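You operate a simulated robot arm through the tools that you are given. There is no shell and no other tool. Be economical: measure what you need, move in short steps, check, and stop when the job is done.

The job below is to be done with a simulated robot arm. You get a single attempt, and the scene is never put back.

JOB
Put things in order on the quilt. At the end: the clear bedside glass is on the blue saucer; the blue biscuit tin from the quilt stands where the orange seed jar stood; the orange seed jar stands where the clear bedside glass stood; the cream paper roll stands on top of the blue album; one of the sock rolls from the quilt is on the brown plant saucer; whatever was shut is shut again. Leave all else as you found it, and nothing knocked over.
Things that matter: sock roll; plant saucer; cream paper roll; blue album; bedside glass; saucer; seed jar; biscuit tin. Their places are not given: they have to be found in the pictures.

The check looks at the end state, three seconds after you hand in, the way a careful person would. Anything else that was tipped, shoved, dropped, spilled or broken makes it a failure.

ROBOT AND FRAMES
A 7-joint arm with a two-finger parallel gripper, fixed in place. Base frame: the origin is at the foot of the arm, x ahead of it, y to its left, z up; the work surface is at about z = 0.7. Readings come in m, degrees, newtons and seconds.
With the tool pointing down near the work surface it reaches from about 0.28 to 0.68 m from the base axis. Its first joint turns from -66.0 to 66.0 degrees. Payload 1.57 kg.
Tool frame: the origin (TCP) lies between the finger pads and is the grasp point; the fingertips stand 0.03 m ahead of it; z points along the fingers, y is the line along which they close. Largest opening 0.11 m; finger width 0.024, thickness 0.012; the body of the gripper, 0.048 by 0.112 m, starts 0.078 m behind the TCP.
Orientation is that of the tool frame in the base frame, as a unit quaternion [x, y, z, w]. With the fingers straight down and closing along the base's y, the tool's x points along the base's -x, its y along +y and its z along -z.

CONTROLS
- The arm moves only by the tool arm_command. Its argument "commands" is text: rows parted by semicolons, each of 7 numbers parted by spaces: the shift along the tool's x, y, z in m, then the turn, a rotation vector about the tool's x, y, z in degrees, then the closure in counts, from 0 (fully open) to 255 (shut). In form: dx dy dz ax ay az gripper; .... A call has 1 to 8 rows; each row is the pose to reach, as a shift and turn from the pose commanded when the call began, along the tool's axes at that moment. Rows are played at 5 a second. More than 0.05 m and 8.6 degrees between two rows, or a gripper value outside its range, and nothing of the call is played. A pose out of reach is approached as far as the arm can. The call stops where the force on the tool passes 40 N (or 10 N more than at its start, if that is more) or the arm is blocked; 0.2 s more then pass. The fingers move at their own pace (about 0.108 m/s each) and stop on an object; they squeeze with about 43 N. The grip force told is the motor's: it shows also when the fingers shut on nothing. Time passes only in rows, and 0.2 s behind the last, so rows that repeat a pose let the fingers close. The reply holds the time, the measured pose of the TCP, the force on the tool along the base axes, the opening and the grip force, in the units named above and with some noise.
- Cameras (640 x 400 px; columns grow to the right, rows downward): "scene" is fixed at [0.1711, -0.4084, 1.3847]; the picture's right is [0.65, -0.76, 0.00], its down [-0.57, -0.49, -0.66] and it looks along [0.50, 0.43, -0.75] (base axes); focal length 317 px, centre (320, 200). "wrist" rides on the gripper at [-0.036, 0, -0.08] in the tool frame; the picture's right is [0.00, -1.00, 0.00], its down [0.97, 0.00, -0.24] and it looks along [0.24, 0.00, 0.97] (tool axes); focal length 218 px, centre (320, 200).
- camera(camera): a new picture of that camera. No time passes.
- locate(camera, pixels): for up to 12 pixels [column, row] of the newest picture of that camera ("zoom" is the newest enlarged one), the place [x, y, z] in the base frame of the surface seen there, good to about 0.003 m. No time passes.
- zoom(camera, box): a new picture of the part [left, top, right, bottom] of that camera's present view, enlarged. No time passes.
- finish_job(): hands the job in; it is judged then, once.

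Work in short steps. Measure before you move; look again where a grasp or a placing could have gone wrong, and mend it. You have 80 turns and 54 pictures in all, those below and enlarged ones among them. Open the gripper and draw the arm clear of the work before you hand the job in, unless the task says otherwise; then end with one line.

The tools are called after ">>>" as a command line: name --argument value ..., lists and objects as JSON in quotes. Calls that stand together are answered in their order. arm_command: Moves the arm, as the interface text tells. Its arguments: {"type":"object","properties":{"commands":{"type":"string"}},"required":["commands"]} The other tools are called the same way: camera (camera) takes a picture; locate (camera, pixels) gives the place of the surface under pixels of a picture; zoom (camera, box) takes an enlarged picture of a part of a camera's view; finish_job () hands the job in.

At the start:

```text
time: 0.0
tool_pos: [0.4202, 0.0075, 1.0134]
tool_rot: [0.0, 1.0, 0.0, 0.001]
wrist_force: [0.8, -0.1, 0.4]
finger_gap: 0.11
grip_force: 0.1
```

scene: 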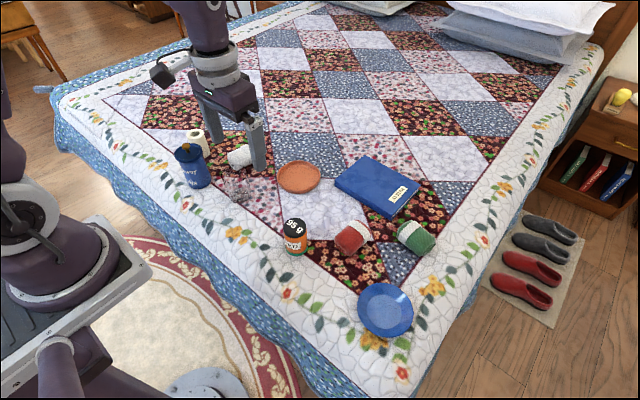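
wrist: 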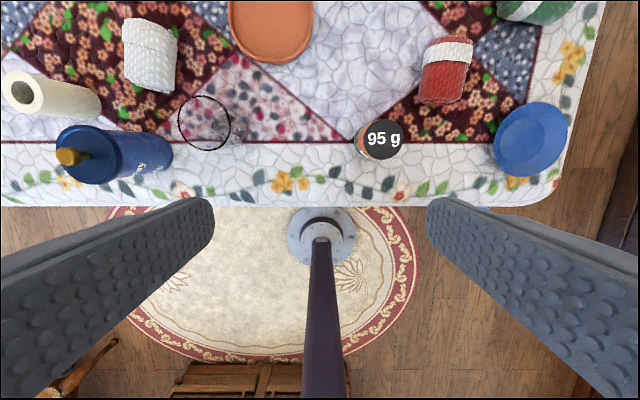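

The scene shows the tin at (192,165), the paper roll at (197,140), the glass near (238,185), the jar at (294,237), the saucer at (385,310), the album at (377,187) and the plant saucer at (299,177). I'll enlarge both views to measure them.

>>> zoom --camera "scene" --box '[160, 110, 320, 210]'

>>> zoom --camera "scene" --box '[270, 140, 462, 350]'

>>> zoom --camera "wrist" --box '[0, 0, 320, 200]'

>>> locate --camera "wrist" --pixels '[[20, 95], [70, 98], [68, 156], [90, 155], [150, 50], [205, 122], [270, 30], [380, 138], [445, 85], [530, 140], [205, 147], [540, 10]]'

>>> locate --camera "scene" --pixels '[[385, 310], [299, 177], [377, 187], [336, 182], [369, 158], [418, 187], [388, 218], [294, 228], [186, 148], [196, 132], [352, 237], [417, 237]]'

```text
4.00 times, centred on (240, 160) of scene
```

zoom: 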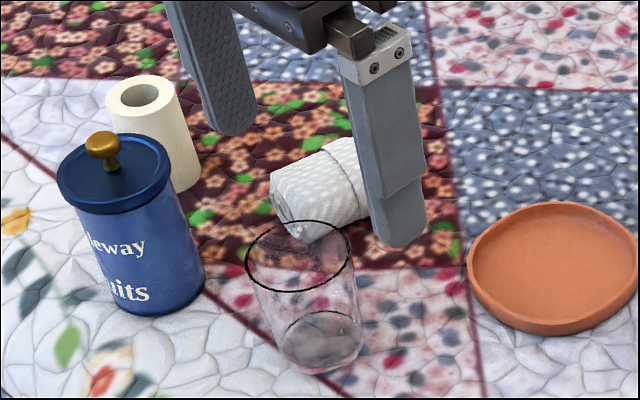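

```text
1.90 times, centred on (366, 245) of scene
```

zoom: 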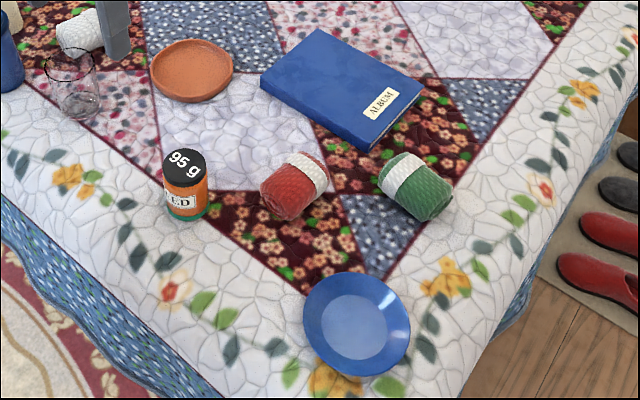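

```text
2.00 times, centred on (160, 100) of wrist
```

zoom: 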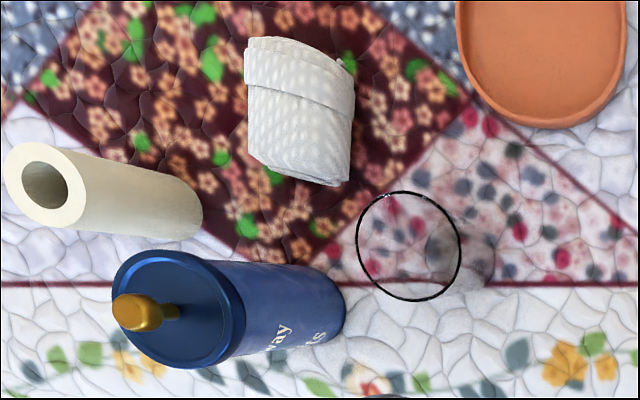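

```text
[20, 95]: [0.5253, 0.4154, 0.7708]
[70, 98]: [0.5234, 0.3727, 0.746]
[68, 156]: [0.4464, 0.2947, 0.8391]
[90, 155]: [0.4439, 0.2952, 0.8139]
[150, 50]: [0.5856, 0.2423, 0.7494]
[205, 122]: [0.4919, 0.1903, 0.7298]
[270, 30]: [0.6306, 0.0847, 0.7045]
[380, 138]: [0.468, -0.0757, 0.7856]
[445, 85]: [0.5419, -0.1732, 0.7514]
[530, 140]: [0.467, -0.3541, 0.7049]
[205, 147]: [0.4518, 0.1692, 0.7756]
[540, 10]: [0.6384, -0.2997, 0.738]
```

```text
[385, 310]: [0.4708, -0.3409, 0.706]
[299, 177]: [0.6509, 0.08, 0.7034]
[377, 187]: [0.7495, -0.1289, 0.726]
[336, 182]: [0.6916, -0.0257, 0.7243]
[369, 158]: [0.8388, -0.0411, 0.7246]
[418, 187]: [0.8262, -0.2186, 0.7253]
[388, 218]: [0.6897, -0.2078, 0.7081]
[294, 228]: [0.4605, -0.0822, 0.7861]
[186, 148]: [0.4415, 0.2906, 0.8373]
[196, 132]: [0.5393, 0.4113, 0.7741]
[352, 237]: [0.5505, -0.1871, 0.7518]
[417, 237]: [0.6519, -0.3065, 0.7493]
```

The newest enlarged picture is the wrist one: glass rim at about (357..461, 191..300), tin lid at about (113..245, 250..368), roll top at about (5..87, 143..227). I'll locate points on these edges to get centres and diameters.

>>> locate --camera "zoom" --pixels '[[358, 245], [460, 245], [410, 192], [408, 299], [494, 250], [428, 250], [180, 252], [182, 366], [116, 300], [241, 320], [46, 225], [40, 145]]'

>>> locate --camera "zoom" --pixels '[[8, 180], [84, 195], [135, 300], [300, 290], [250, 60], [350, 80], [265, 165], [335, 180], [300, 110], [480, 40], [540, 125], [610, 60]]'

>>> zoom --camera "wrist" --box '[320, 0, 640, 200]'

```text
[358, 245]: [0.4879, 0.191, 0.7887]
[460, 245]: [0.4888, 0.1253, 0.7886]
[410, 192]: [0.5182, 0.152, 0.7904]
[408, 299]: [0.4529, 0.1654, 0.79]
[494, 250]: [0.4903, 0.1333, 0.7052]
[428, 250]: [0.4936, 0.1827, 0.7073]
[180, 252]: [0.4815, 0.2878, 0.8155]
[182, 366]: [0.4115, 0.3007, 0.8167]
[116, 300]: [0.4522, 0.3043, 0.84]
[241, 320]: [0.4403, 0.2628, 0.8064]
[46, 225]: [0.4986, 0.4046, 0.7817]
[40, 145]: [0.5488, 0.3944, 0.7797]
```

```text
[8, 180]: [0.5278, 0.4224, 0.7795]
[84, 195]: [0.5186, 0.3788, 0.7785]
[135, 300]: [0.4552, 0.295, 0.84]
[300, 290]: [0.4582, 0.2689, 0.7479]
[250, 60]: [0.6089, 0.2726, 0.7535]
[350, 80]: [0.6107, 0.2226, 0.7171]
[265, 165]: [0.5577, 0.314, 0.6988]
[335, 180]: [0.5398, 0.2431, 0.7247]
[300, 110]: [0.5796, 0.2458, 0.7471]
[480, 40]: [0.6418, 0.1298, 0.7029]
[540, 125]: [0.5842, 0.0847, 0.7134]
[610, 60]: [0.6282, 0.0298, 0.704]
```

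```text
2.00 times, centred on (480, 100) of wrist
```

zoom: 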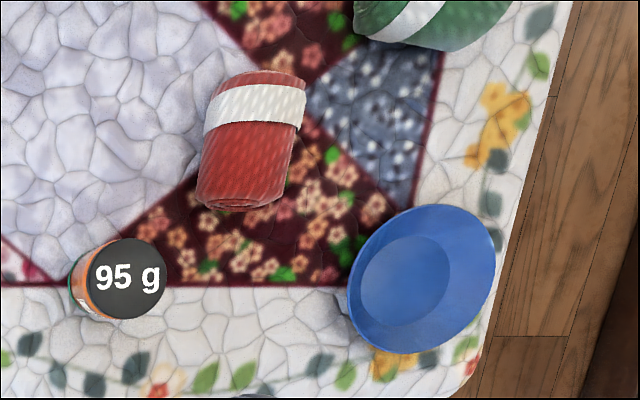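

Glass: rim centre ≈(0.487,0.158,0.789), Ø≈0.066; roll centre ≈(0.524,0.400), top 0.780. Now I measure the jar lid (86..167, 238..319), the saucer rim (347..497, 205..353) and the red sock in this enlarged picture.

>>> locate --camera "zoom" --pixels '[[90, 277], [164, 277], [127, 242], [127, 316], [351, 275], [493, 250], [430, 208], [400, 350], [210, 130], [300, 130], [265, 75], [240, 205]]'

>>> locate --camera "zoom" --pixels '[[74, 290], [127, 277], [400, 290], [370, 270], [440, 260], [250, 100], [240, 170], [200, 250], [40, 200], [380, 320], [480, 260], [420, 225]]'

```text
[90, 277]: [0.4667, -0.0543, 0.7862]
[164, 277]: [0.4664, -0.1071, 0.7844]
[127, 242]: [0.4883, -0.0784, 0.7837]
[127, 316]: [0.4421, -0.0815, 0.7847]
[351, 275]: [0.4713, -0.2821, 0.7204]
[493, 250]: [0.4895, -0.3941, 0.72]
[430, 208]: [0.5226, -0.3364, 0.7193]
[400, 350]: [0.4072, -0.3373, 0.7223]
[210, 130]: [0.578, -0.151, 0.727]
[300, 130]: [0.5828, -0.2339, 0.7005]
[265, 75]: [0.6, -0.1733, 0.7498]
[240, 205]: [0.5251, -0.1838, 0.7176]
```

```text
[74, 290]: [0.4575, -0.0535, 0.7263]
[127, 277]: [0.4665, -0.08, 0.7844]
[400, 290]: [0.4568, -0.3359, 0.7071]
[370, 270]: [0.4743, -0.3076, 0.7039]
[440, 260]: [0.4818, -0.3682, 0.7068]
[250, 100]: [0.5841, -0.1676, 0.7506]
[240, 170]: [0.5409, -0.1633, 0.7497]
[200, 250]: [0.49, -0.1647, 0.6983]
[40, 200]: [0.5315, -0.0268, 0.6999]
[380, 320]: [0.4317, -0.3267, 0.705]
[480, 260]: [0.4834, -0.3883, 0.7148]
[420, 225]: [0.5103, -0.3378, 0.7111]
```

Jar centre ≈(0.466,-0.080), Ø≈0.05, top 0.785; saucer centre ≈(0.466,-0.338), floor 0.705, quilt 0.699. First the glass: I move above it with an open gripper and look.

>>> arm_command --commands "-0.0134 0.0301 0.0266 0 0 0 0; -0.0268 0.0602 0.0532 0 0 0 0; -0.0402 0.0903 0.0798 0 0 0 0; -0.0536 0.1204 0.1064 0 0 0 0; -0.067 0.1505 0.133 0 0 0 0; -0.067 0.1505 0.133 0 0 0 0"

>>> camera --camera "wrist"

>>> zoom --camera "scene" --box '[160, 90, 320, 210]'

```text
time: 1.4
tool_pos: [0.4844, 0.1576, 0.8829]
tool_rot: [0.0, 1.0, 0.001, 0.0]
wrist_force: [0.6, 0.1, 0.3]
finger_gap: 0.11
grip_force: 0.1
```

```text
47 pictures are left
```

wrist: 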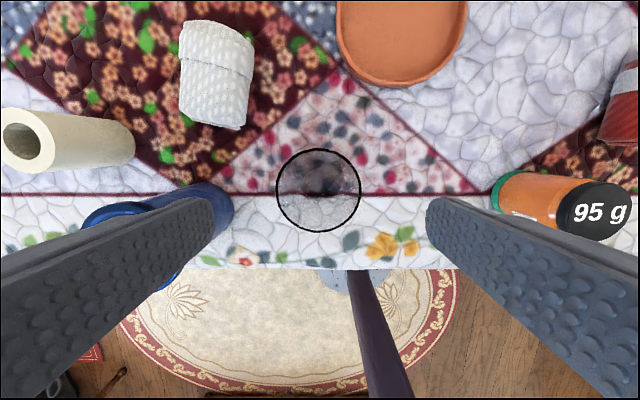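

```text
3.33 times, centred on (240, 150) of scene
```

zoom: 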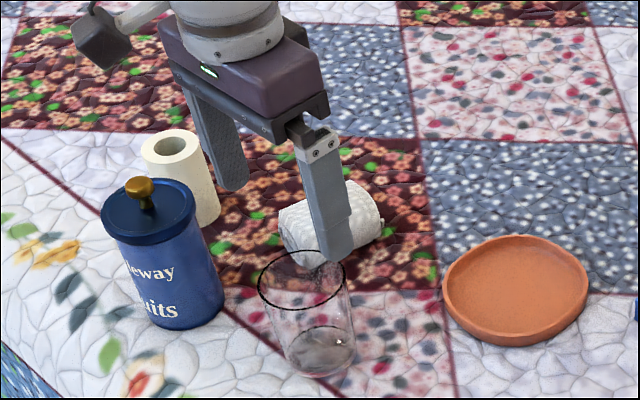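

The rim is now at (277..360, 148..231) in the wrist view. I'll measure its edges again, plus the base, before descending.

>>> locate --camera "wrist" --pixels '[[277, 190], [360, 190], [319, 149], [318, 230], [319, 150], [322, 190], [340, 152], [300, 225], [90, 220], [231, 210], [500, 200], [595, 210]]'

>>> locate --camera "zoom" --pixels '[[260, 290], [347, 285], [300, 250], [308, 308], [285, 365], [354, 350], [320, 376], [320, 350], [105, 220], [193, 200], [155, 240], [130, 185]]'

```text
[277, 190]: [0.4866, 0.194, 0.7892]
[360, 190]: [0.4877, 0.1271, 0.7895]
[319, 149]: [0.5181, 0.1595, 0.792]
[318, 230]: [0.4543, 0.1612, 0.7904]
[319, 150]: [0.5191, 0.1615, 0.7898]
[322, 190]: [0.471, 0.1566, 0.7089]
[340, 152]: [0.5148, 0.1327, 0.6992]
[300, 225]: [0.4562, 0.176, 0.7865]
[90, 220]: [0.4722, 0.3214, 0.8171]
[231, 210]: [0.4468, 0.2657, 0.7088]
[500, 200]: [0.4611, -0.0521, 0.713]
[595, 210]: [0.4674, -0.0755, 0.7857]
```

```text
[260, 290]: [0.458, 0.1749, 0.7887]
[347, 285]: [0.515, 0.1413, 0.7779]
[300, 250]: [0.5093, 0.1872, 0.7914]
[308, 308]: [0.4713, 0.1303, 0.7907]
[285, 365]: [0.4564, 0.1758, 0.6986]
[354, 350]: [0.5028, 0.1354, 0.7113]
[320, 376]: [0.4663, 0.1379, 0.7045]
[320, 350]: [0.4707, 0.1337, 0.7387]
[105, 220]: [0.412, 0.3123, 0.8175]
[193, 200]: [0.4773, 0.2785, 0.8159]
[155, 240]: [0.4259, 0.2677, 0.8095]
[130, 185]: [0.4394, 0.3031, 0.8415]
```

Glass centre ≈(0.487,0.160). I descend to z≈0.745 with the fingers open.

>>> arm_command --commands "-0.002 0.002 0.035 0 0 0 0; -0.002 0.002 0.07 0 0 0 0; -0.002 0.002 0.105 0 0 0 0; -0.002 0.002 0.136 0 0 0 0; -0.002 0.002 0.136 0 0 0 0"

>>> arm_command --commands "0 0 0 0 0 0 110; 0 0 0 0 0 0 125; 0 0 0 0 0 0 140; 0 0 0 0 0 0 140"

```text
time: 2.6
tool_pos: [0.4908, 0.1611, 0.7432]
tool_rot: [-0.001, 1.0, 0.0, 0.0]
wrist_force: [0.3, -1.1, -0.2]
finger_gap: 0.11
grip_force: 0.1
```

```text
time: 3.6
tool_pos: [0.4909, 0.1592, 0.7435]
tool_rot: [0.0, 1.0, 0.0, 0.0]
wrist_force: [0.8, 0.0, -0.3]
finger_gap: 0.0687
grip_force: 43.5
```

The fingers hold the glass (gap 0.069, 43 N). I lift it straight up and check.

>>> arm_command --commands "0 0 -0.03 0 0 0 140; 0 0 -0.07 0 0 0 140; 0 0 -0.11 0 0 0 140; 0 0 -0.15 0 0 0 140; 0 0 -0.15 0 0 0 140"

>>> zoom --camera "scene" --box '[160, 90, 320, 210]'

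```text
time: 4.8
tool_pos: [0.4884, 0.1629, 0.8921]
tool_rot: [0.0, 1.0, 0.0, 0.0]
wrist_force: [0.0, 0.6, -2.4]
finger_gap: 0.0688
grip_force: 42.5
```

```text
3.33 times, centred on (240, 150) of scene
```

zoom: 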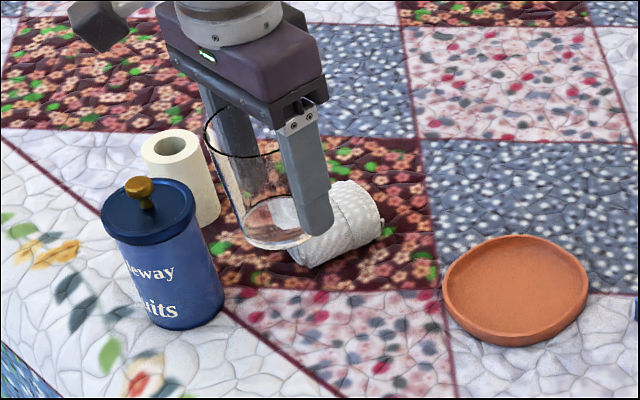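

The glass is held upright. I carry it across at height toward the saucer.

>>> arm_command --commands "0 -0.035 0 0 0 0 140; 0 -0.08 0 0 0 0 140; 0 -0.125 0 0 0 0 140; 0 -0.17 0 0 0 0 140; 0 -0.21 0 0 0 0 140; 0 -0.25 0 0 0 0 140"

>>> arm_command --commands "0.003 -0.035 0 0 0 0 140; 0.007 -0.08 0 0 0 0 140; 0.011 -0.125 0 0 0 0 140; 0.015 -0.17 0 0 0 0 140; 0.018 -0.21 0 0 0 0 140; 0.02 -0.235 0 0 0 0 140; 0.02 -0.248 0 0 0 0 140; 0.02 -0.248 0 0 0 0 140"

>>> camera --camera "wrist"

>>> zoom --camera "scene" --box '[280, 190, 472, 350]'

```text
time: 6.2
tool_pos: [0.4883, -0.0893, 0.8911]
tool_rot: [0.0, 1.0, 0.0, -0.001]
wrist_force: [-0.5, -0.3, -2.9]
finger_gap: 0.0689
grip_force: 43.1
```

```text
time: 8.0
tool_pos: [0.4708, -0.3405, 0.8929]
tool_rot: [0.0, 1.0, 0.001, 0.0]
wrist_force: [0.2, 0.0, -1.5]
finger_gap: 0.0688
grip_force: 42.8
```

```text
44 pictures are left
```

wrist: 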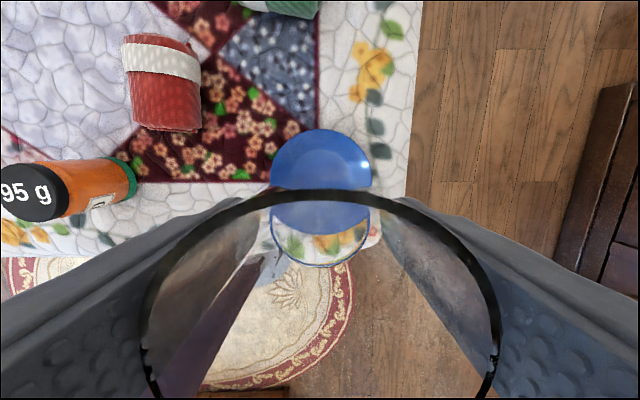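

```text
2.50 times, centred on (376, 270) of scene
```

zoom: 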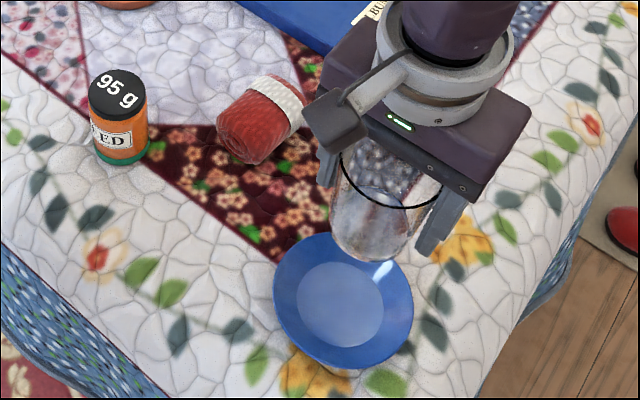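

The saucer is centred at about column 320 of the wrist view. I measure its rim points from both views for a fine alignment.

>>> locate --camera "wrist" --pixels '[[321, 131], [272, 170], [369, 170], [320, 165], [290, 140], [352, 140]]'

>>> locate --camera "zoom" --pixels '[[276, 300], [411, 315], [298, 345], [350, 367], [310, 240], [340, 305], [299, 300], [380, 308], [340, 345], [395, 255], [375, 230], [400, 350]]'

```text
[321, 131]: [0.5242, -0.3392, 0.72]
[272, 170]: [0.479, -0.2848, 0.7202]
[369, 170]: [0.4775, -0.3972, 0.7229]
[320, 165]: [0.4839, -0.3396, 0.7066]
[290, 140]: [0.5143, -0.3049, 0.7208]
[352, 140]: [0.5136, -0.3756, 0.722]
```

```text
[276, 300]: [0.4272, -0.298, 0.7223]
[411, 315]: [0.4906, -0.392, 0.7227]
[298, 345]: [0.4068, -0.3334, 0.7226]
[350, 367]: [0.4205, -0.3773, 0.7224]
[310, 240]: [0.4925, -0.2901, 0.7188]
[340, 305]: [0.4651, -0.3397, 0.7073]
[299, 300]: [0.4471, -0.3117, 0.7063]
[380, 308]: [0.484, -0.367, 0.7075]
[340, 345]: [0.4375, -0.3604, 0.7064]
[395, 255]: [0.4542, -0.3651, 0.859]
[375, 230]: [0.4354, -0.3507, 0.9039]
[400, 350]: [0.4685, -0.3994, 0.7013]
```

Saucer centre ≈(0.466,-0.341), floor 0.707. I lower the glass to just above the floor and then in small steps.

>>> arm_command --commands "0.001 -0.002 0.035 0 0 0 140; 0.001 -0.002 0.07 0 0 0 140; 0.001 -0.002 0.105 0 0 0 140; 0.001 -0.002 0.128 0 0 0 140; 0.001 -0.002 0.136 0 0 0 140; 0.001 -0.002 0.136 0 0 0 140"

>>> zoom --camera "scene" --box '[320, 240, 448, 350]'

```text
time: 9.4
tool_pos: [0.4687, -0.3385, 0.7594]
tool_rot: [0.0, 1.0, 0.0, -0.001]
wrist_force: [0.0, -0.1, -2.1]
finger_gap: 0.069
grip_force: 42.9
```

```text
3.64 times, centred on (384, 295) of scene
```

zoom: 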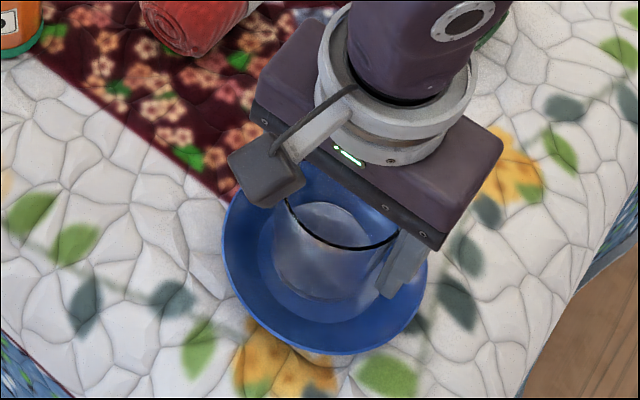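

It hovers roughly 8 mm above the floor. I go down in 2 mm steps, watching the force.

>>> arm_command --commands "0 0 0.002 0 0 0 140; 0 0 0.004 0 0 0 140; 0 0 0.006 0 0 0 140; 0 0 0.006 0 0 0 140"

```text
time: 10.4
tool_pos: [0.4687, -0.3404, 0.7534]
tool_rot: [0.0, 1.0, 0.001, 0.0]
wrist_force: [0.0, -0.1, -1.0]
finger_gap: 0.0689
grip_force: 43.4
```

>>> arm_command --commands "0 0 0.001 0 0 0 140; 0 0 0.002 0 0 0 140; 0 0 0.003 0 0 0 140; 0 0 0.003 0 0 0 140"

```text
time: 11.4
tool_pos: [0.4689, -0.341, 0.7499]
tool_rot: [0.0, 1.0, 0.001, 0.0]
wrist_force: [-1.9, 1.7, 5.7]
finger_gap: 0.0689
grip_force: 43.1
```

The force turned to +5.7 N, so the glass rests on the saucer. I open only a little to stay off the saucer rim, then rise.

>>> arm_command --commands "0 0 -0.001 0 0 0 70; 0 0 -0.001 0 0 0 62; 0 0 -0.001 0 0 0 62"

>>> arm_command --commands "0 0 -0.02 0 0 0 62; 0 0 -0.06 0 0 0 40; 0 0 -0.1 0 0 0 0; 0 0 -0.14 0 0 0 0; 0 0 -0.14 0 0 0 0"

>>> camera --camera "wrist"

```text
time: 12.2
tool_pos: [0.4691, -0.3406, 0.7514]
tool_rot: [0.0, 1.0, 0.0, 0.0]
wrist_force: [-2.2, 1.8, 1.9]
finger_gap: 0.0765
grip_force: 0.2
```

```text
time: 13.4
tool_pos: [0.47, -0.3406, 0.8923]
tool_rot: [0.0, 1.0, -0.001, 0.0]
wrist_force: [-0.6, -1.2, -0.3]
finger_gap: 0.1101
grip_force: 0.0
```

```text
41 pictures are left
```

wrist: 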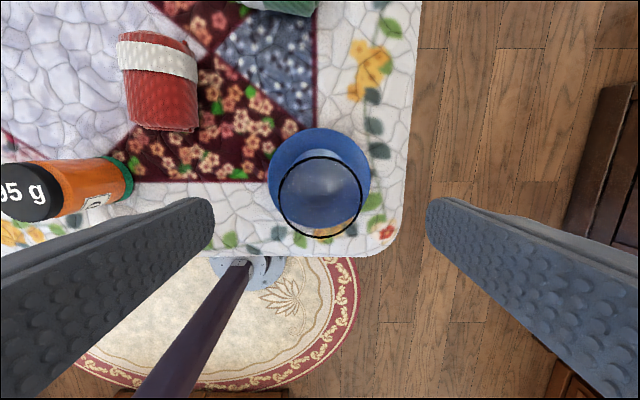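

The glass stands centred on the saucer. Next is the jar: I move above (0.466,-0.080).

>>> arm_command --commands "0 0.04 0 0 0 0 0; 0.002 0.085 0 0 0 0 0; 0.002 0.13 0 0 0 0 0; 0.002 0.175 0 0 0 0 0; 0.002 0.22 0 0 0 0 0; 0.002 0.26 0 0 0 0 0; 0.002 0.26 0 0 0 0 0"

>>> camera --camera "wrist"

```text
time: 15.0
tool_pos: [0.4694, -0.0802, 0.8888]
tool_rot: [0.0, 1.0, 0.001, 0.0]
wrist_force: [0.0, 1.0, -0.3]
finger_gap: 0.1101
grip_force: 0.0
```

```text
40 pictures are left
```

wrist: 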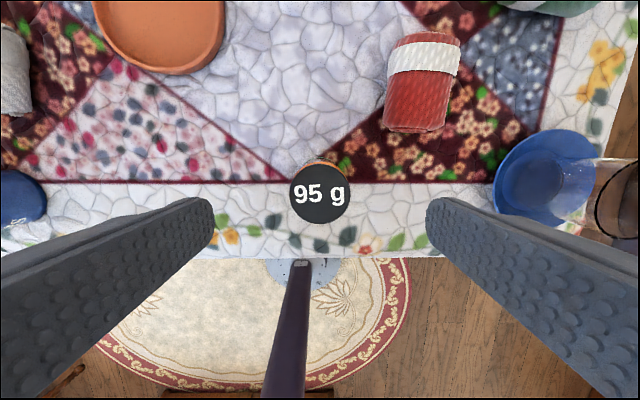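

The jar lid is at (290..350, 165..223), centred. I refine its position, and also sample the tin and the sock.

>>> locate --camera "wrist" --pixels '[[291, 194], [349, 194], [320, 168], [320, 222], [320, 162], [420, 75], [388, 110], [455, 110], [420, 35], [412, 130], [400, 85], [445, 85]]'

>>> arm_command --commands "0 0 0.04 0 0 0 0; 0 0 0.08 0 0 0 0; 0 0 0.12 0 0 0 0; 0 0 0.151 0 0 0 0; 0 0 0.151 0 0 0 0"

>>> arm_command --commands "0 0 0 0 0 0 110; 0 0 0 0 0 0 150; 0 0 0 0 0 0 165; 0 0 0 0 0 0 180; 0 0 0 0 0 0 180"

```text
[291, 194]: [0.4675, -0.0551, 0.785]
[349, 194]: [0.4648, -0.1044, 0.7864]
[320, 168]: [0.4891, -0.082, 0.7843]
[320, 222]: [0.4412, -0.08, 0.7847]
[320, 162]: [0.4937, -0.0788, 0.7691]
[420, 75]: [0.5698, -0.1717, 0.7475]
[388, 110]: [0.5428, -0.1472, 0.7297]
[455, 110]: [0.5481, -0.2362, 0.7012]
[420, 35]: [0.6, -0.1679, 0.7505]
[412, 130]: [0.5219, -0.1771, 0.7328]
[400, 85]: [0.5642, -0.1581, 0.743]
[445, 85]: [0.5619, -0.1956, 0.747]
```

```text
time: 16.2
tool_pos: [0.4645, -0.079, 0.7385]
tool_rot: [0.0, 1.0, 0.0, 0.0]
wrist_force: [-0.1, -0.1, -0.4]
finger_gap: 0.1099
grip_force: 0.2
```

```text
time: 17.4
tool_pos: [0.4646, -0.0787, 0.7404]
tool_rot: [0.001, 1.0, 0.001, 0.0]
wrist_force: [0.5, -0.2, 0.7]
finger_gap: 0.0548
grip_force: 42.5
```

The jar is gripped (gap 0.055). I lift it and carry it to above (0.487,0.160).

>>> arm_command --commands "0 0 -0.03 0 0 0 180; 0 0 -0.07 0 0 0 180; 0 0 -0.11 0 0 0 180; 0 0 -0.15 0 0 0 180; 0 0 -0.15 0 0 0 180"

>>> arm_command --commands "0 0.03 0 0 0 0 180; -0.004 0.075 0 0 0 0 180; -0.01 0.12 0 0 0 0 180; -0.015 0.165 0 0 0 0 180; -0.02 0.205 0 0 0 0 180; -0.021 0.235 0 0 0 0 180; -0.021 0.24 0 0 0 0 180; -0.021 0.24 0 0 0 0 180"

>>> zoom --camera "scene" --box '[160, 90, 320, 210]'

```text
time: 18.6
tool_pos: [0.4656, -0.0807, 0.891]
tool_rot: [0.0, 1.0, 0.0, 0.0]
wrist_force: [0.2, -0.4, -0.5]
finger_gap: 0.0548
grip_force: 42.9
```

```text
time: 20.4
tool_pos: [0.4881, 0.1603, 0.8897]
tool_rot: [0.0, 1.0, 0.0, 0.0]
wrist_force: [0.0, 0.4, -1.0]
finger_gap: 0.0548
grip_force: 43.2
```

```text
3.33 times, centred on (240, 150) of scene
```

zoom: 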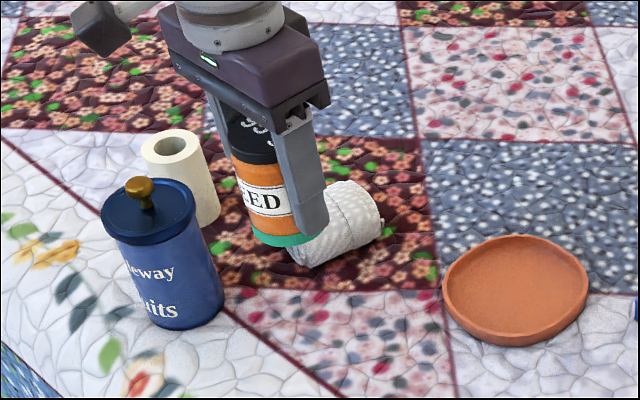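

The jar is held upright above the glass's old place. I lower it to 2 mm above its former height, then touch down.

>>> arm_command --commands "0 0 0.04 0 0 0 180; 0 0 0.08 0 0 0 180; 0 0 0.12 0 0 0 180; 0 0 0.143 0 0 0 180; 0 0 0.147 0 0 0 180; 0 0 0.147 0 0 0 180"

>>> arm_command --commands "0 0 0.001 0 0 0 180; 0 0 0.002 0 0 0 180; 0 0 0.003 0 0 0 180; 0 0 0.003 0 0 0 180"

```text
time: 21.8
tool_pos: [0.485, 0.1615, 0.7415]
tool_rot: [0.0, 1.0, 0.0, 0.0]
wrist_force: [-3.2, -0.3, 16.3]
finger_gap: 0.0549
grip_force: 43.1
```

```text
time: 22.8
tool_pos: [0.4867, 0.1598, 0.7403]
tool_rot: [-0.001, 1.0, 0.0, 0.0]
wrist_force: [-5.4, 8.9, 22.1]
finger_gap: 0.0546
grip_force: 42.6
```

It is in firm contact with the quilt. I ease off by 3 mm, open, and rise; the tin is near, so I check the clearance in the picture.

>>> arm_command --commands "0 0 -0.002 0 0 0 180; 0 0 -0.003 0 0 0 130; 0 0 -0.003 0 0 0 90; 0 0 -0.003 0 0 0 60; 0 0 -0.003 0 0 0 60"

>>> arm_command --commands "0 0 -0.02 0 0 0 60; 0 0 -0.06 0 0 0 50; 0 0 -0.1 0 0 0 0; 0 0 -0.145 0 0 0 0; 0 0 -0.165 0 0 0 0; 0 0 -0.165 0 0 0 0"

>>> camera --camera "wrist"

```text
time: 24.0
tool_pos: [0.4882, 0.1606, 0.7435]
tool_rot: [0.0, 1.0, 0.0, 0.001]
wrist_force: [0.0, 0.3, 0.5]
finger_gap: 0.084
grip_force: 0.0
```

```text
time: 25.4
tool_pos: [0.4917, 0.1593, 0.909]
tool_rot: [-0.001, 1.0, 0.001, 0.0]
wrist_force: [-0.6, 0.3, 0.4]
finger_gap: 0.11
grip_force: 0.1
```

```text
38 pictures are left
```

wrist: 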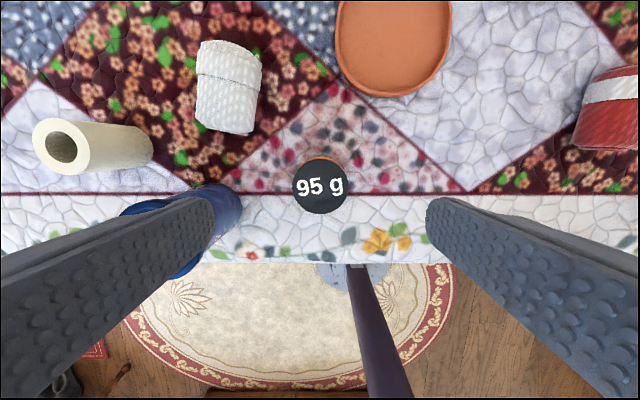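

The jar stands upright at the glass's spot. Now I move above the tin at about (0.445,0.293).

>>> arm_command --commands "0.01 0.034 -0.01 0 0 0 0; 0.02 0.068 -0.02 0 0 0 0; 0.032 0.102 -0.02 0 0 0 0; 0.042 0.134 -0.02 0 0 0 0; 0.042 0.134 -0.02 0 0 0 0"

>>> camera --camera "wrist"

>>> zoom --camera "scene" --box '[160, 90, 320, 210]'

```text
time: 26.6
tool_pos: [0.4453, 0.2905, 0.9269]
tool_rot: [0.0, 1.0, 0.0, -0.001]
wrist_force: [-0.6, -0.2, 0.2]
finger_gap: 0.1099
grip_force: 0.2
```

```text
37 pictures are left
```

wrist: 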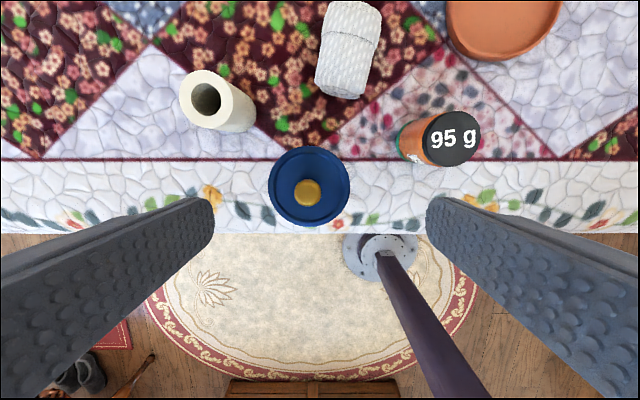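

```text
3.33 times, centred on (240, 150) of scene
```

zoom: 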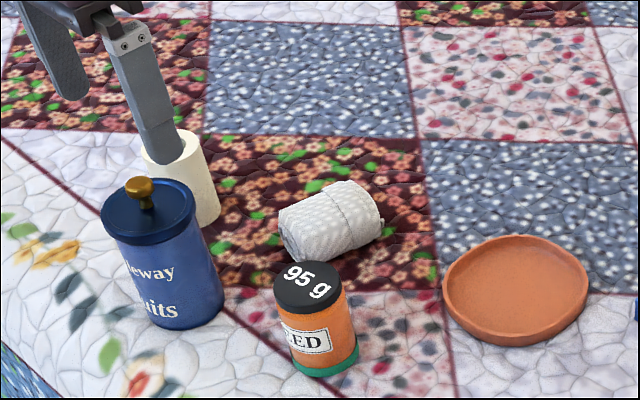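

The lid spans (268..350, 146..227) in the wrist view. I locate its edges, and those of the roll and the white sock at the same time.

>>> locate --camera "wrist" --pixels '[[270, 187], [348, 187], [309, 148], [309, 225], [308, 193], [181, 97], [231, 105], [207, 72], [202, 126], [335, 60], [365, 60], [350, 5]]'

>>> locate --camera "zoom" --pixels '[[160, 325], [120, 275], [215, 275], [130, 180], [145, 240], [145, 255], [150, 290], [200, 200], [215, 215], [330, 200], [285, 230], [375, 200]]'

```text
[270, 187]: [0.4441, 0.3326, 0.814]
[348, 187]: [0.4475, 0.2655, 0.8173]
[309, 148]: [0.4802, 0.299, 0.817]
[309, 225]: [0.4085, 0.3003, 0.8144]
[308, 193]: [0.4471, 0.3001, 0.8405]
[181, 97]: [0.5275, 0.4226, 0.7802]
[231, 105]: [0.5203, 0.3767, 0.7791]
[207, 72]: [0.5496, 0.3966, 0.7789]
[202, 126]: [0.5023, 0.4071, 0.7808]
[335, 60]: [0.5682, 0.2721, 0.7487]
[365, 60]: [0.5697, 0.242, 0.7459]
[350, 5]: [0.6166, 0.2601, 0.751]
```

```text
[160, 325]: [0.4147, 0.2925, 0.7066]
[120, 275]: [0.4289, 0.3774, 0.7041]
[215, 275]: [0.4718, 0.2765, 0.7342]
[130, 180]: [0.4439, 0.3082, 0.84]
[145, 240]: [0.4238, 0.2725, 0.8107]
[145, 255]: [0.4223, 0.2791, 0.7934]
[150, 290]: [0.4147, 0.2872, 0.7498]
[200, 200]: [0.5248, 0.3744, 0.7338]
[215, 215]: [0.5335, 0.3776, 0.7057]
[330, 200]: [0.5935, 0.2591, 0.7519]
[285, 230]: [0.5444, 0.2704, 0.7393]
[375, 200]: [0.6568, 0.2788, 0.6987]
```

Tin centre ≈(0.4455,0.299), lid Ø≈0.072 at z 0.816, knob top 0.841. I need to know whether the lid overhangs the body, since a straight-down grasp would then hold only the lid.

>>> zoom --camera "scene" --box '[168, 135, 224, 190]'

```text
7.27 times, centred on (196, 162) of scene
```

zoom: 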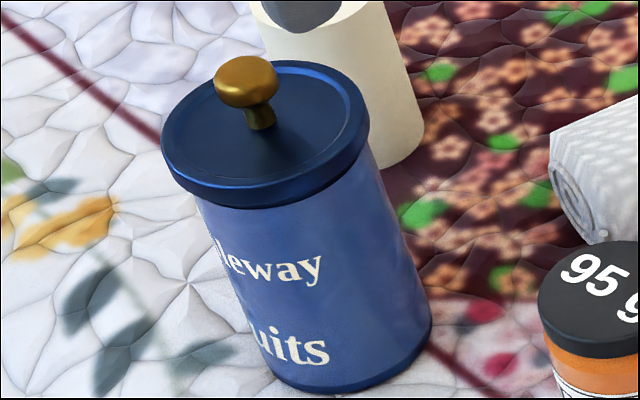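

The lid overhangs the body by a few mm, so I must hold the body below the lid. I'll draw back in x and tilt the tool 50° so that the fingers point forward and down and can grip the body from the near side.

>>> arm_command --commands "0.01 0.001 0 0 -8.4 0 0; 0.02 0.002 0 0 -16.8 0 0; 0.03 0.003 0 0 -25.2 0 0; 0.04 0.004 0 0 -33.6 0 0; 0.05 0.005 0 0 -42 0 0; 0.0575 0.005 0 0 -50 0 0; 0.0575 0.005 0 0 -50 0 0"

>>> camera --camera "scene"

>>> camera --camera "wrist"

```text
time: 28.2
tool_pos: [0.3888, 0.2966, 0.928]
tool_rot: [-0.001, 0.906, 0.001, 0.423]
wrist_force: [0.2, 0.1, 0.5]
finger_gap: 0.11
grip_force: 0.1
out of reach, approached as far as the arm can: row 3
```

```text
34 pictures are left
```

scene: 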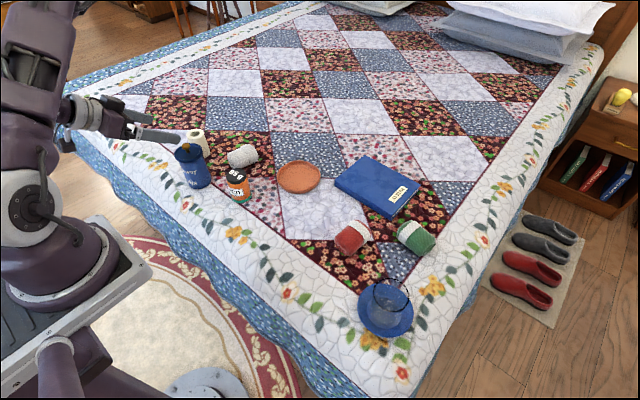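

```text
33 pictures are left
```

wrist: 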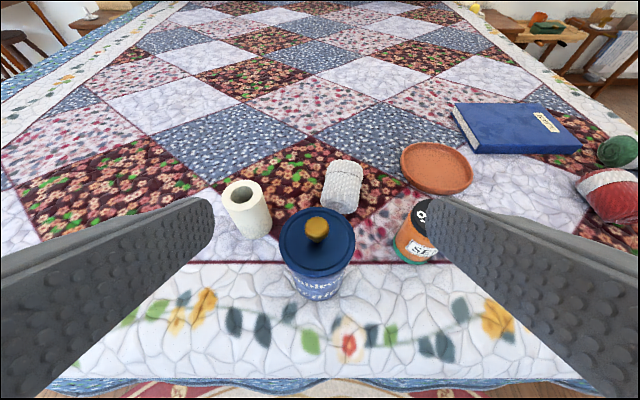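

The tool is tilted 50° at x≈0.388, with the tin centred between the fingers. I descend vertically to z≈0.745 on the near side of the tin.

>>> arm_command --commands "0.028 0 0.0236 0 0 0 0; 0.056 0 0.0472 0 0 0 0; 0.084 0 0.0708 0 0 0 0; 0.112 0 0.0944 0 0 0 0; 0.14 0 0.118 0 0 0 0; 0.14 0 0.118 0 0 0 0"

>>> zoom --camera "scene" --box '[60, 80, 300, 230]'

```text
time: 29.6
tool_pos: [0.3911, 0.2998, 0.7436]
tool_rot: [0.0, 0.906, 0.0, 0.423]
wrist_force: [0.6, -0.3, -0.1]
finger_gap: 0.1101
grip_force: 0.2
```

```text
2.67 times, centred on (180, 155) of scene
```

zoom: 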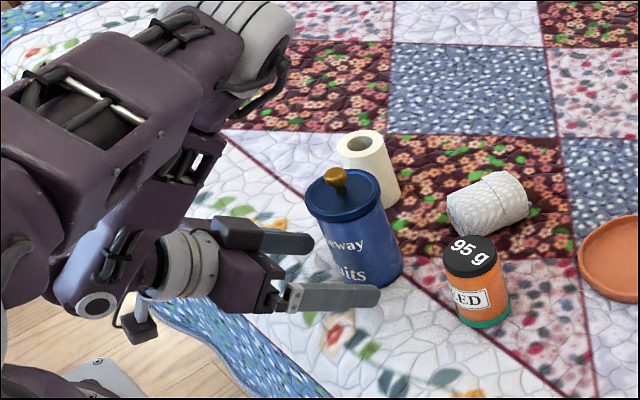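

The fingers straddle the tin's body below the lid. I go forward 5 cm horizontally.

>>> arm_command --commands "-0.0107 0 0.0128 0 0 0 0; -0.0214 0 0.0255 0 0 0 0; -0.0321 0 0.0383 0 0 0 0; -0.0321 0 0.0383 0 0 0 0"

>>> zoom --camera "scene" --box '[130, 110, 260, 215]'

>>> camera --camera "wrist"

```text
time: 30.6
tool_pos: [0.4388, 0.2986, 0.7459]
tool_rot: [0.0, 0.906, -0.001, 0.423]
wrist_force: [0.5, -0.5, 0.4]
finger_gap: 0.11
grip_force: 0.1
```

```text
3.81 times, centred on (195, 162) of scene
```

zoom: 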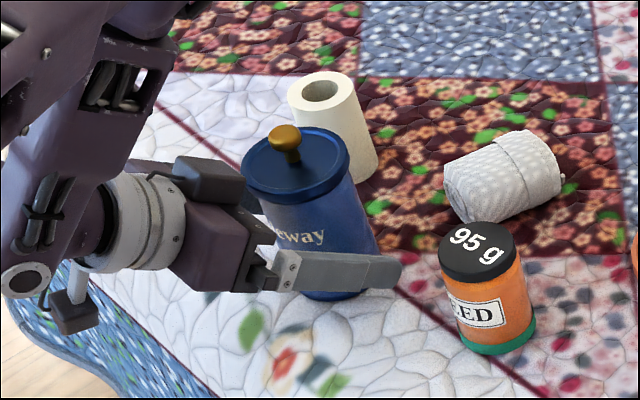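

```text
30 pictures are left
```

wrist: 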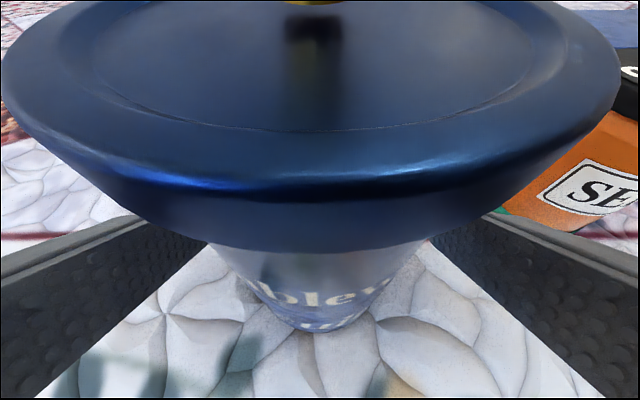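

The camera box clears the lid, and the fingers lie beside the body below the lid. I close on the body.

>>> arm_command --commands "0 0 0 0 0 0 60; 0 0 0 0 0 0 90; 0 0 0 0 0 0 115; 0 0 0 0 0 0 140; 0 0 0 0 0 0 140"

>>> arm_command --commands "-0.0077 0 -0.0064 0 0 0 140; -0.0153 0 -0.0129 0 0 0 140; -0.0306 0 -0.0257 0 0 0 140; -0.0306 0 -0.0257 0 0 0 140"

>>> zoom --camera "scene" --box '[130, 95, 260, 200]'

```text
time: 31.8
tool_pos: [0.438, 0.2989, 0.7451]
tool_rot: [0.001, 0.906, -0.001, 0.423]
wrist_force: [0.2, 0.8, 2.5]
finger_gap: 0.0654
grip_force: 42.7
```

```text
time: 32.8
tool_pos: [0.4389, 0.2982, 0.7848]
tool_rot: [-0.001, 0.906, 0.0, 0.423]
wrist_force: [0.3, -0.7, -2.5]
finger_gap: 0.0653
grip_force: 43.1
```

```text
3.81 times, centred on (195, 148) of scene
```

zoom: 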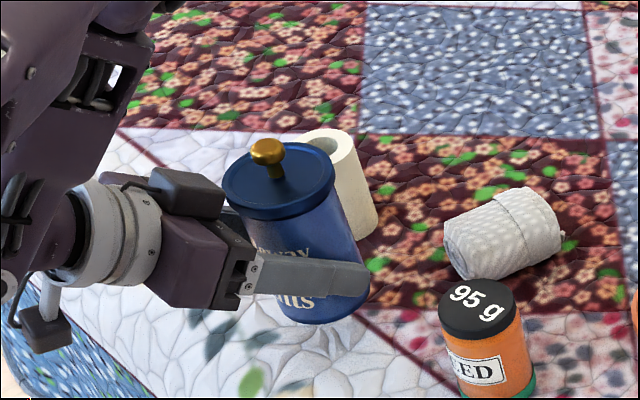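

The tin rises with its lid on. I lift it further, then carry it toward the jar's old place.

>>> arm_command --commands "-0.0217 0 -0.0182 0 0 0 140; -0.0434 0 -0.0365 0 0 0 140; -0.0689 0 -0.0579 0 0 0 140; -0.0689 0 -0.0579 0 0 0 140"

>>> arm_command --commands "0 -0.03 0 0 0 0 140; 0 -0.065 0 0 0 0 140; 0 -0.1 0 0 0 0 140; 0 -0.135 0 0 0 0 140; 0 -0.17 0 0 0 0 140; 0 -0.195 0 0 0 0 140; 0 -0.195 0 0 0 0 140"

>>> arm_command --commands "-0.002 -0.03 0.002 0 0 0 140; -0.004 -0.065 0.005 0 0 0 140; -0.007 -0.1 0.009 0 0 0 140; -0.01 -0.135 0.013 0 0 0 140; -0.0132 -0.165 0.0157 0 0 0 140; -0.0132 -0.184 0.0157 0 0 0 140; -0.0132 -0.184 0.0157 0 0 0 140"

>>> zoom --camera "scene" --box '[190, 100, 430, 270]'

```text
time: 33.8
tool_pos: [0.4398, 0.2983, 0.8751]
tool_rot: [0.0, 0.906, 0.0, 0.422]
wrist_force: [0.5, 0.0, -1.8]
finger_gap: 0.0655
grip_force: 43.5
```

```text
time: 35.4
tool_pos: [0.4749, 0.1261, 0.849]
tool_rot: [0.0, 0.906, 0.0, 0.423]
wrist_force: [-0.3, 1.0, -1.1]
finger_gap: 0.0653
grip_force: 42.9
out of reach, approached as far as the arm can: row 3, 4, 5, 6, 7
```

```text
time: 37.0
tool_pos: [0.4831, 0.1075, 0.8434]
tool_rot: [0.0, 0.906, 0.0, 0.423]
wrist_force: [-0.9, -0.1, -3.3]
finger_gap: 0.0653
grip_force: 42.4
out of reach, approached as far as the arm can: row 1, 2, 3, 4, 5, 6, 7
```

```text
2.35 times, centred on (310, 185) of scene
```

zoom: 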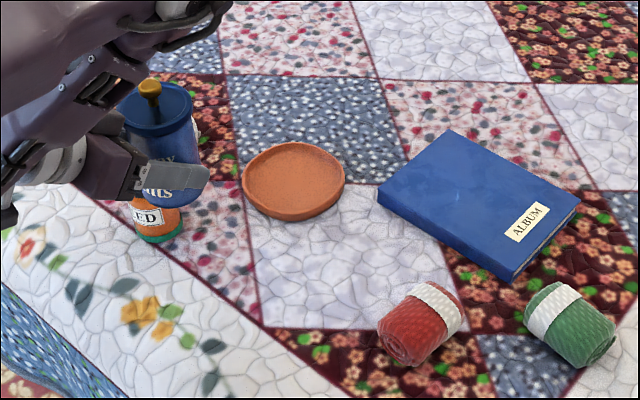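

The arm met its inner reach limit at this tilt: it stopped at (0.483,0.108,0.843), still holding the tin just above the jar's height. I first test a small move outward and up to learn which commanded pose the controller holds.

>>> arm_command --commands "-0.0487 0 0.0113 0 0 0 140; -0.0487 0 0.0113 0 0 0 140"

```text
time: 37.6
tool_pos: [0.523, 0.108, 0.8748]
tool_rot: [0.0, 0.906, 0.0, 0.423]
wrist_force: [0.8, -0.4, -2.6]
finger_gap: 0.0653
grip_force: 43.6
```

The controller holds the approached pose, so I'm now at (0.523,0.108,0.875). I go out to x≈0.56 and across to y≈-0.08, where the radius is larger.

>>> arm_command --commands "-0.0238 0 0.0283 0 0 0 140; -0.0238 -0.04 0.0283 0 0 0 140; -0.0238 -0.08 0.0283 0 0 0 140; -0.0238 -0.12 0.0283 0 0 0 140; -0.0238 -0.16 0.0283 0 0 0 140; -0.0238 -0.188 0.0283 0 0 0 140; -0.0238 -0.188 0.0283 0 0 0 140"

```text
time: 39.2
tool_pos: [0.5737, -0.051, 0.8808]
tool_rot: [0.0, 0.907, 0.0, 0.422]
wrist_force: [-0.2, 0.4, -1.7]
finger_gap: 0.0653
grip_force: 43.0
out of reach, approached as far as the arm can: row 3, 4, 5, 6, 7
```

It's a wrist limit when the tilt direction is close to radial. I'll turn the tool about the vertical by +50° here (tin stays upright), moving 2 cm outward, so that the gripper comes from the -y side.

>>> arm_command --commands "-0.0129 0 0.0153 0 0 0 140; -0.0129 0 0.0153 -6.38 0 -5.36 140; -0.0129 0 0.0153 -12.77 0 -10.72 140; -0.0129 0 0.0153 -19.15 0 -16.08 140; -0.0129 0 0.0153 -25.5 0 -21.4 140; -0.0129 0 0.0153 -31.9 0 -26.8 140; -0.0129 0 0.0153 -38.3 0 -32.15 140; -0.0129 0 0.0153 -38.3 0 -32.15 140"

>>> camera --camera "scene"

```text
time: 41.0
tool_pos: [0.5917, -0.0518, 0.884]
tool_rot: [-0.383, 0.821, 0.178, 0.384]
wrist_force: [0.5, -0.4, -2.3]
finger_gap: 0.0655
grip_force: 42.7
out of reach, approached as far as the arm can: row 3, 4, 5, 6
```

```text
27 pictures are left
```

scene: 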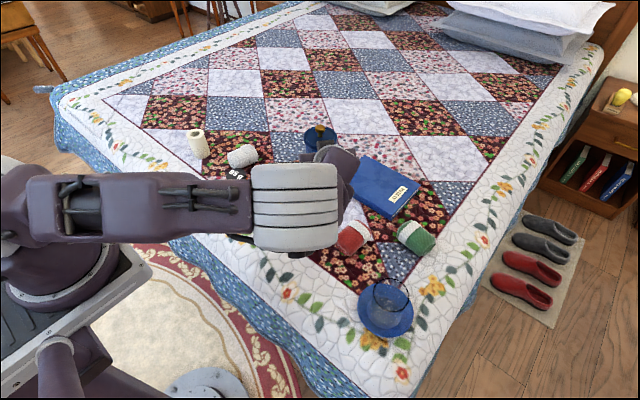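

The tool is now yawed 50° with the tin held. I move toward (0.461,-0.086) while lowering 6 cm.

>>> arm_command --commands "0.0292 0.0196 -0.0115 0 0 0 140; 0.0584 0.0392 -0.023 0 0 0 140; 0.0876 0.0588 -0.0344 0 0 0 140; 0.1168 0.0785 -0.0459 0 0 0 140; 0.1168 0.0785 -0.0459 0 0 0 140"

>>> zoom --camera "scene" --box '[170, 120, 442, 300]'

```text
time: 42.2
tool_pos: [0.4646, -0.0873, 0.821]
tool_rot: [-0.383, 0.822, 0.178, 0.383]
wrist_force: [0.2, 0.8, -1.9]
finger_gap: 0.0654
grip_force: 43.4
out of reach, approached as far as the arm can: row 1
```

```text
2.22 times, centred on (306, 210) of scene
```

zoom: 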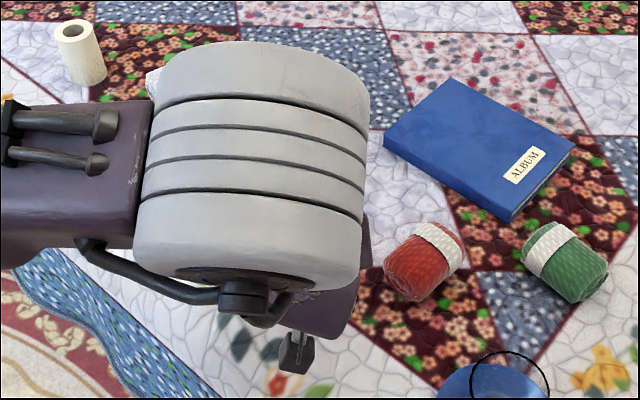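

It reached (0.464,-0.087,0.821). Before lowering, I check the height of the black pendant at (296,352), which hangs under the wrist, and look through the wrist camera.

>>> locate --camera "zoom" --pixels '[[296, 355], [296, 370], [330, 330], [250, 310], [330, 355], [240, 380], [180, 280], [60, 260]]'

>>> camera --camera "wrist"

```text
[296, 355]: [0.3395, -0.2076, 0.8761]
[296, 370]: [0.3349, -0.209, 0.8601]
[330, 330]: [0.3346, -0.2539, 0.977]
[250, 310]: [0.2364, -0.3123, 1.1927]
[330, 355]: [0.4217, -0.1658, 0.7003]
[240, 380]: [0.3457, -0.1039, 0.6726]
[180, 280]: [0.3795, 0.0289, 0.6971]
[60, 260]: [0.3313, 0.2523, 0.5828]
```

```text
25 pictures are left
```

wrist: 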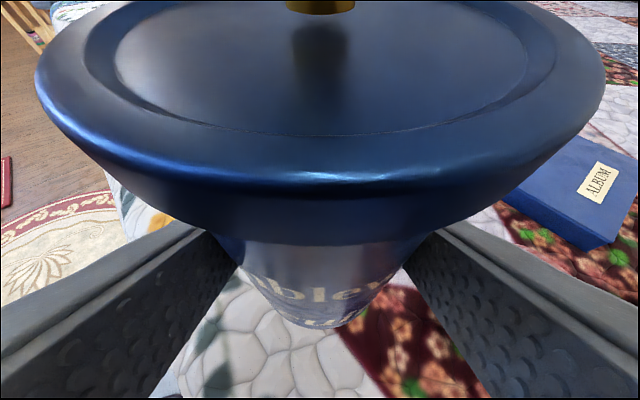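

The pendant has ample clearance. I lower the tin to about 6 mm above the quilt and read the force.

>>> arm_command --commands "0.0177 0.001 0.0147 0 0 0 140; 0.0354 0.002 0.0293 0 0 0 140; 0.0532 0.002 0.044 0 0 0 140; 0.0532 0.002 0.044 0 0 0 140; 0.0532 0.002 0.044 0 0 0 140"

>>> arm_command --commands "0.0015 0 0.0013 0 0 0 140; 0.003 0 0.0026 0 0 0 140; 0.003 0 0.0026 0 0 0 140"

```text
time: 43.4
tool_pos: [0.4596, -0.086, 0.7541]
tool_rot: [-0.383, 0.822, 0.178, 0.383]
wrist_force: [0.0, -0.4, -1.6]
finger_gap: 0.0653
grip_force: 43.8
```

```text
time: 44.2
tool_pos: [0.4593, -0.0843, 0.7488]
tool_rot: [-0.383, 0.821, 0.179, 0.383]
wrist_force: [0.4, 0.1, -1.4]
finger_gap: 0.0651
grip_force: 43.1
```

Still free. I go down further in 1 mm steps.

>>> arm_command --commands "0.0008 0 0.0006 0 0 0 140; 0.0015 0 0.0013 0 0 0 140; 0.0023 0 0.0019 0 0 0 140; 0.0023 0 0.0019 0 0 0 140"

```text
time: 45.2
tool_pos: [0.4588, -0.084, 0.7466]
tool_rot: [-0.383, 0.821, 0.179, 0.384]
wrist_force: [-0.2, -0.1, -1.8]
finger_gap: 0.0652
grip_force: 43.1
```

>>> arm_command --commands "0.0008 0 0.0006 0 0 0 140; 0.0015 0 0.0013 0 0 0 140; 0.0015 0 0.0013 0 0 0 140"

```text
time: 46.0
tool_pos: [0.46, -0.0846, 0.7456]
tool_rot: [-0.383, 0.821, 0.178, 0.384]
wrist_force: [-0.1, -6.7, 28.9]
finger_gap: 0.0653
grip_force: 43.1
```

It rests on the quilt. I ease off, open to about 0.09, and withdraw back along the finger direction.

>>> arm_command --commands "-0.0012 0 -0.001 0 0 0 140; -0.0012 0 -0.001 0 0 0 100; -0.0012 0 -0.001 0 0 0 60; -0.0012 0 -0.001 0 0 0 45; -0.0012 0 -0.001 0 0 0 45; -0.0012 0 -0.001 0 0 0 45"

>>> arm_command --commands "0 0 -0.025 0 0 0 45; 0 0 -0.06 0 0 0 45; 0 0 -0.1 0 0 0 45; 0 0 -0.135 0 0 0 20; 0 0 -0.135 0 0 0 0"

>>> camera --camera "wrist"

```text
time: 47.4
tool_pos: [0.4581, -0.0854, 0.7473]
tool_rot: [-0.382, 0.822, 0.178, 0.383]
wrist_force: [-0.6, 0.1, 0.4]
finger_gap: 0.0905
grip_force: 0.0
```

```text
time: 48.6
tool_pos: [0.3921, -0.1618, 0.8326]
tool_rot: [-0.383, 0.821, 0.179, 0.383]
wrist_force: [0.7, 0.5, -0.1]
finger_gap: 0.11
grip_force: 0.1
```

```text
24 pictures are left
```

wrist: 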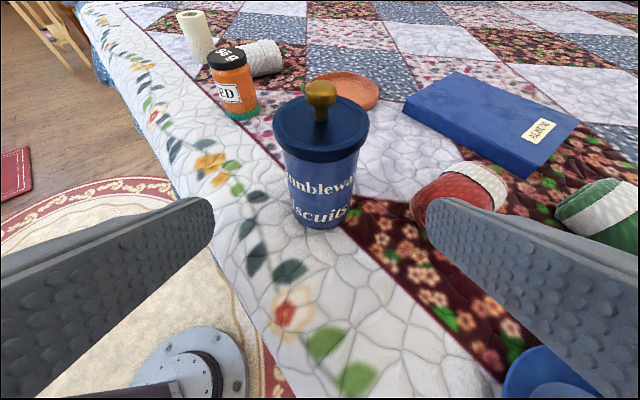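

The tin stands upright with the lid on. I check its lid position against the jar's old spot (0.466,-0.080).

>>> locate --camera "wrist" --pixels '[[274, 122], [368, 122], [321, 95], [322, 150], [322, 92], [205, 18], [280, 60], [262, 75], [340, 85]]'

```text
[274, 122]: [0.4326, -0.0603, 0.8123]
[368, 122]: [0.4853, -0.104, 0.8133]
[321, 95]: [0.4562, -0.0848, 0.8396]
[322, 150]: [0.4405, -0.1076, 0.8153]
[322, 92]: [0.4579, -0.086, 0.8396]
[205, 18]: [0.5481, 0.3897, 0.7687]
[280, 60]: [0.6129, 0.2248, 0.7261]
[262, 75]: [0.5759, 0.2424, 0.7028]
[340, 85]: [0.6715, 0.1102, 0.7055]
```

The tin is at about (0.463,-0.080), correct. Now I raise the arm and take out the tilt.

>>> arm_command --commands "-0.0192 0 -0.0161 0 0 0 0; -0.0383 0 -0.0322 0 8.4 0 0; -0.0575 0 -0.0482 0 16.8 0 0; -0.0766 0 -0.0643 0 25.2 0 0; -0.0766 0 -0.0643 0 33.6 0 0; -0.0766 0 -0.0643 0 42 0 0; -0.0766 0 -0.0643 0 50 0 0; -0.0766 0 -0.0643 0 50 0 0"

```text
time: 50.4
tool_pos: [0.3932, -0.1652, 0.935]
tool_rot: [-0.423, 0.906, -0.001, -0.001]
wrist_force: [0.8, 0.1, 0.0]
finger_gap: 0.11
grip_force: 0.0
```

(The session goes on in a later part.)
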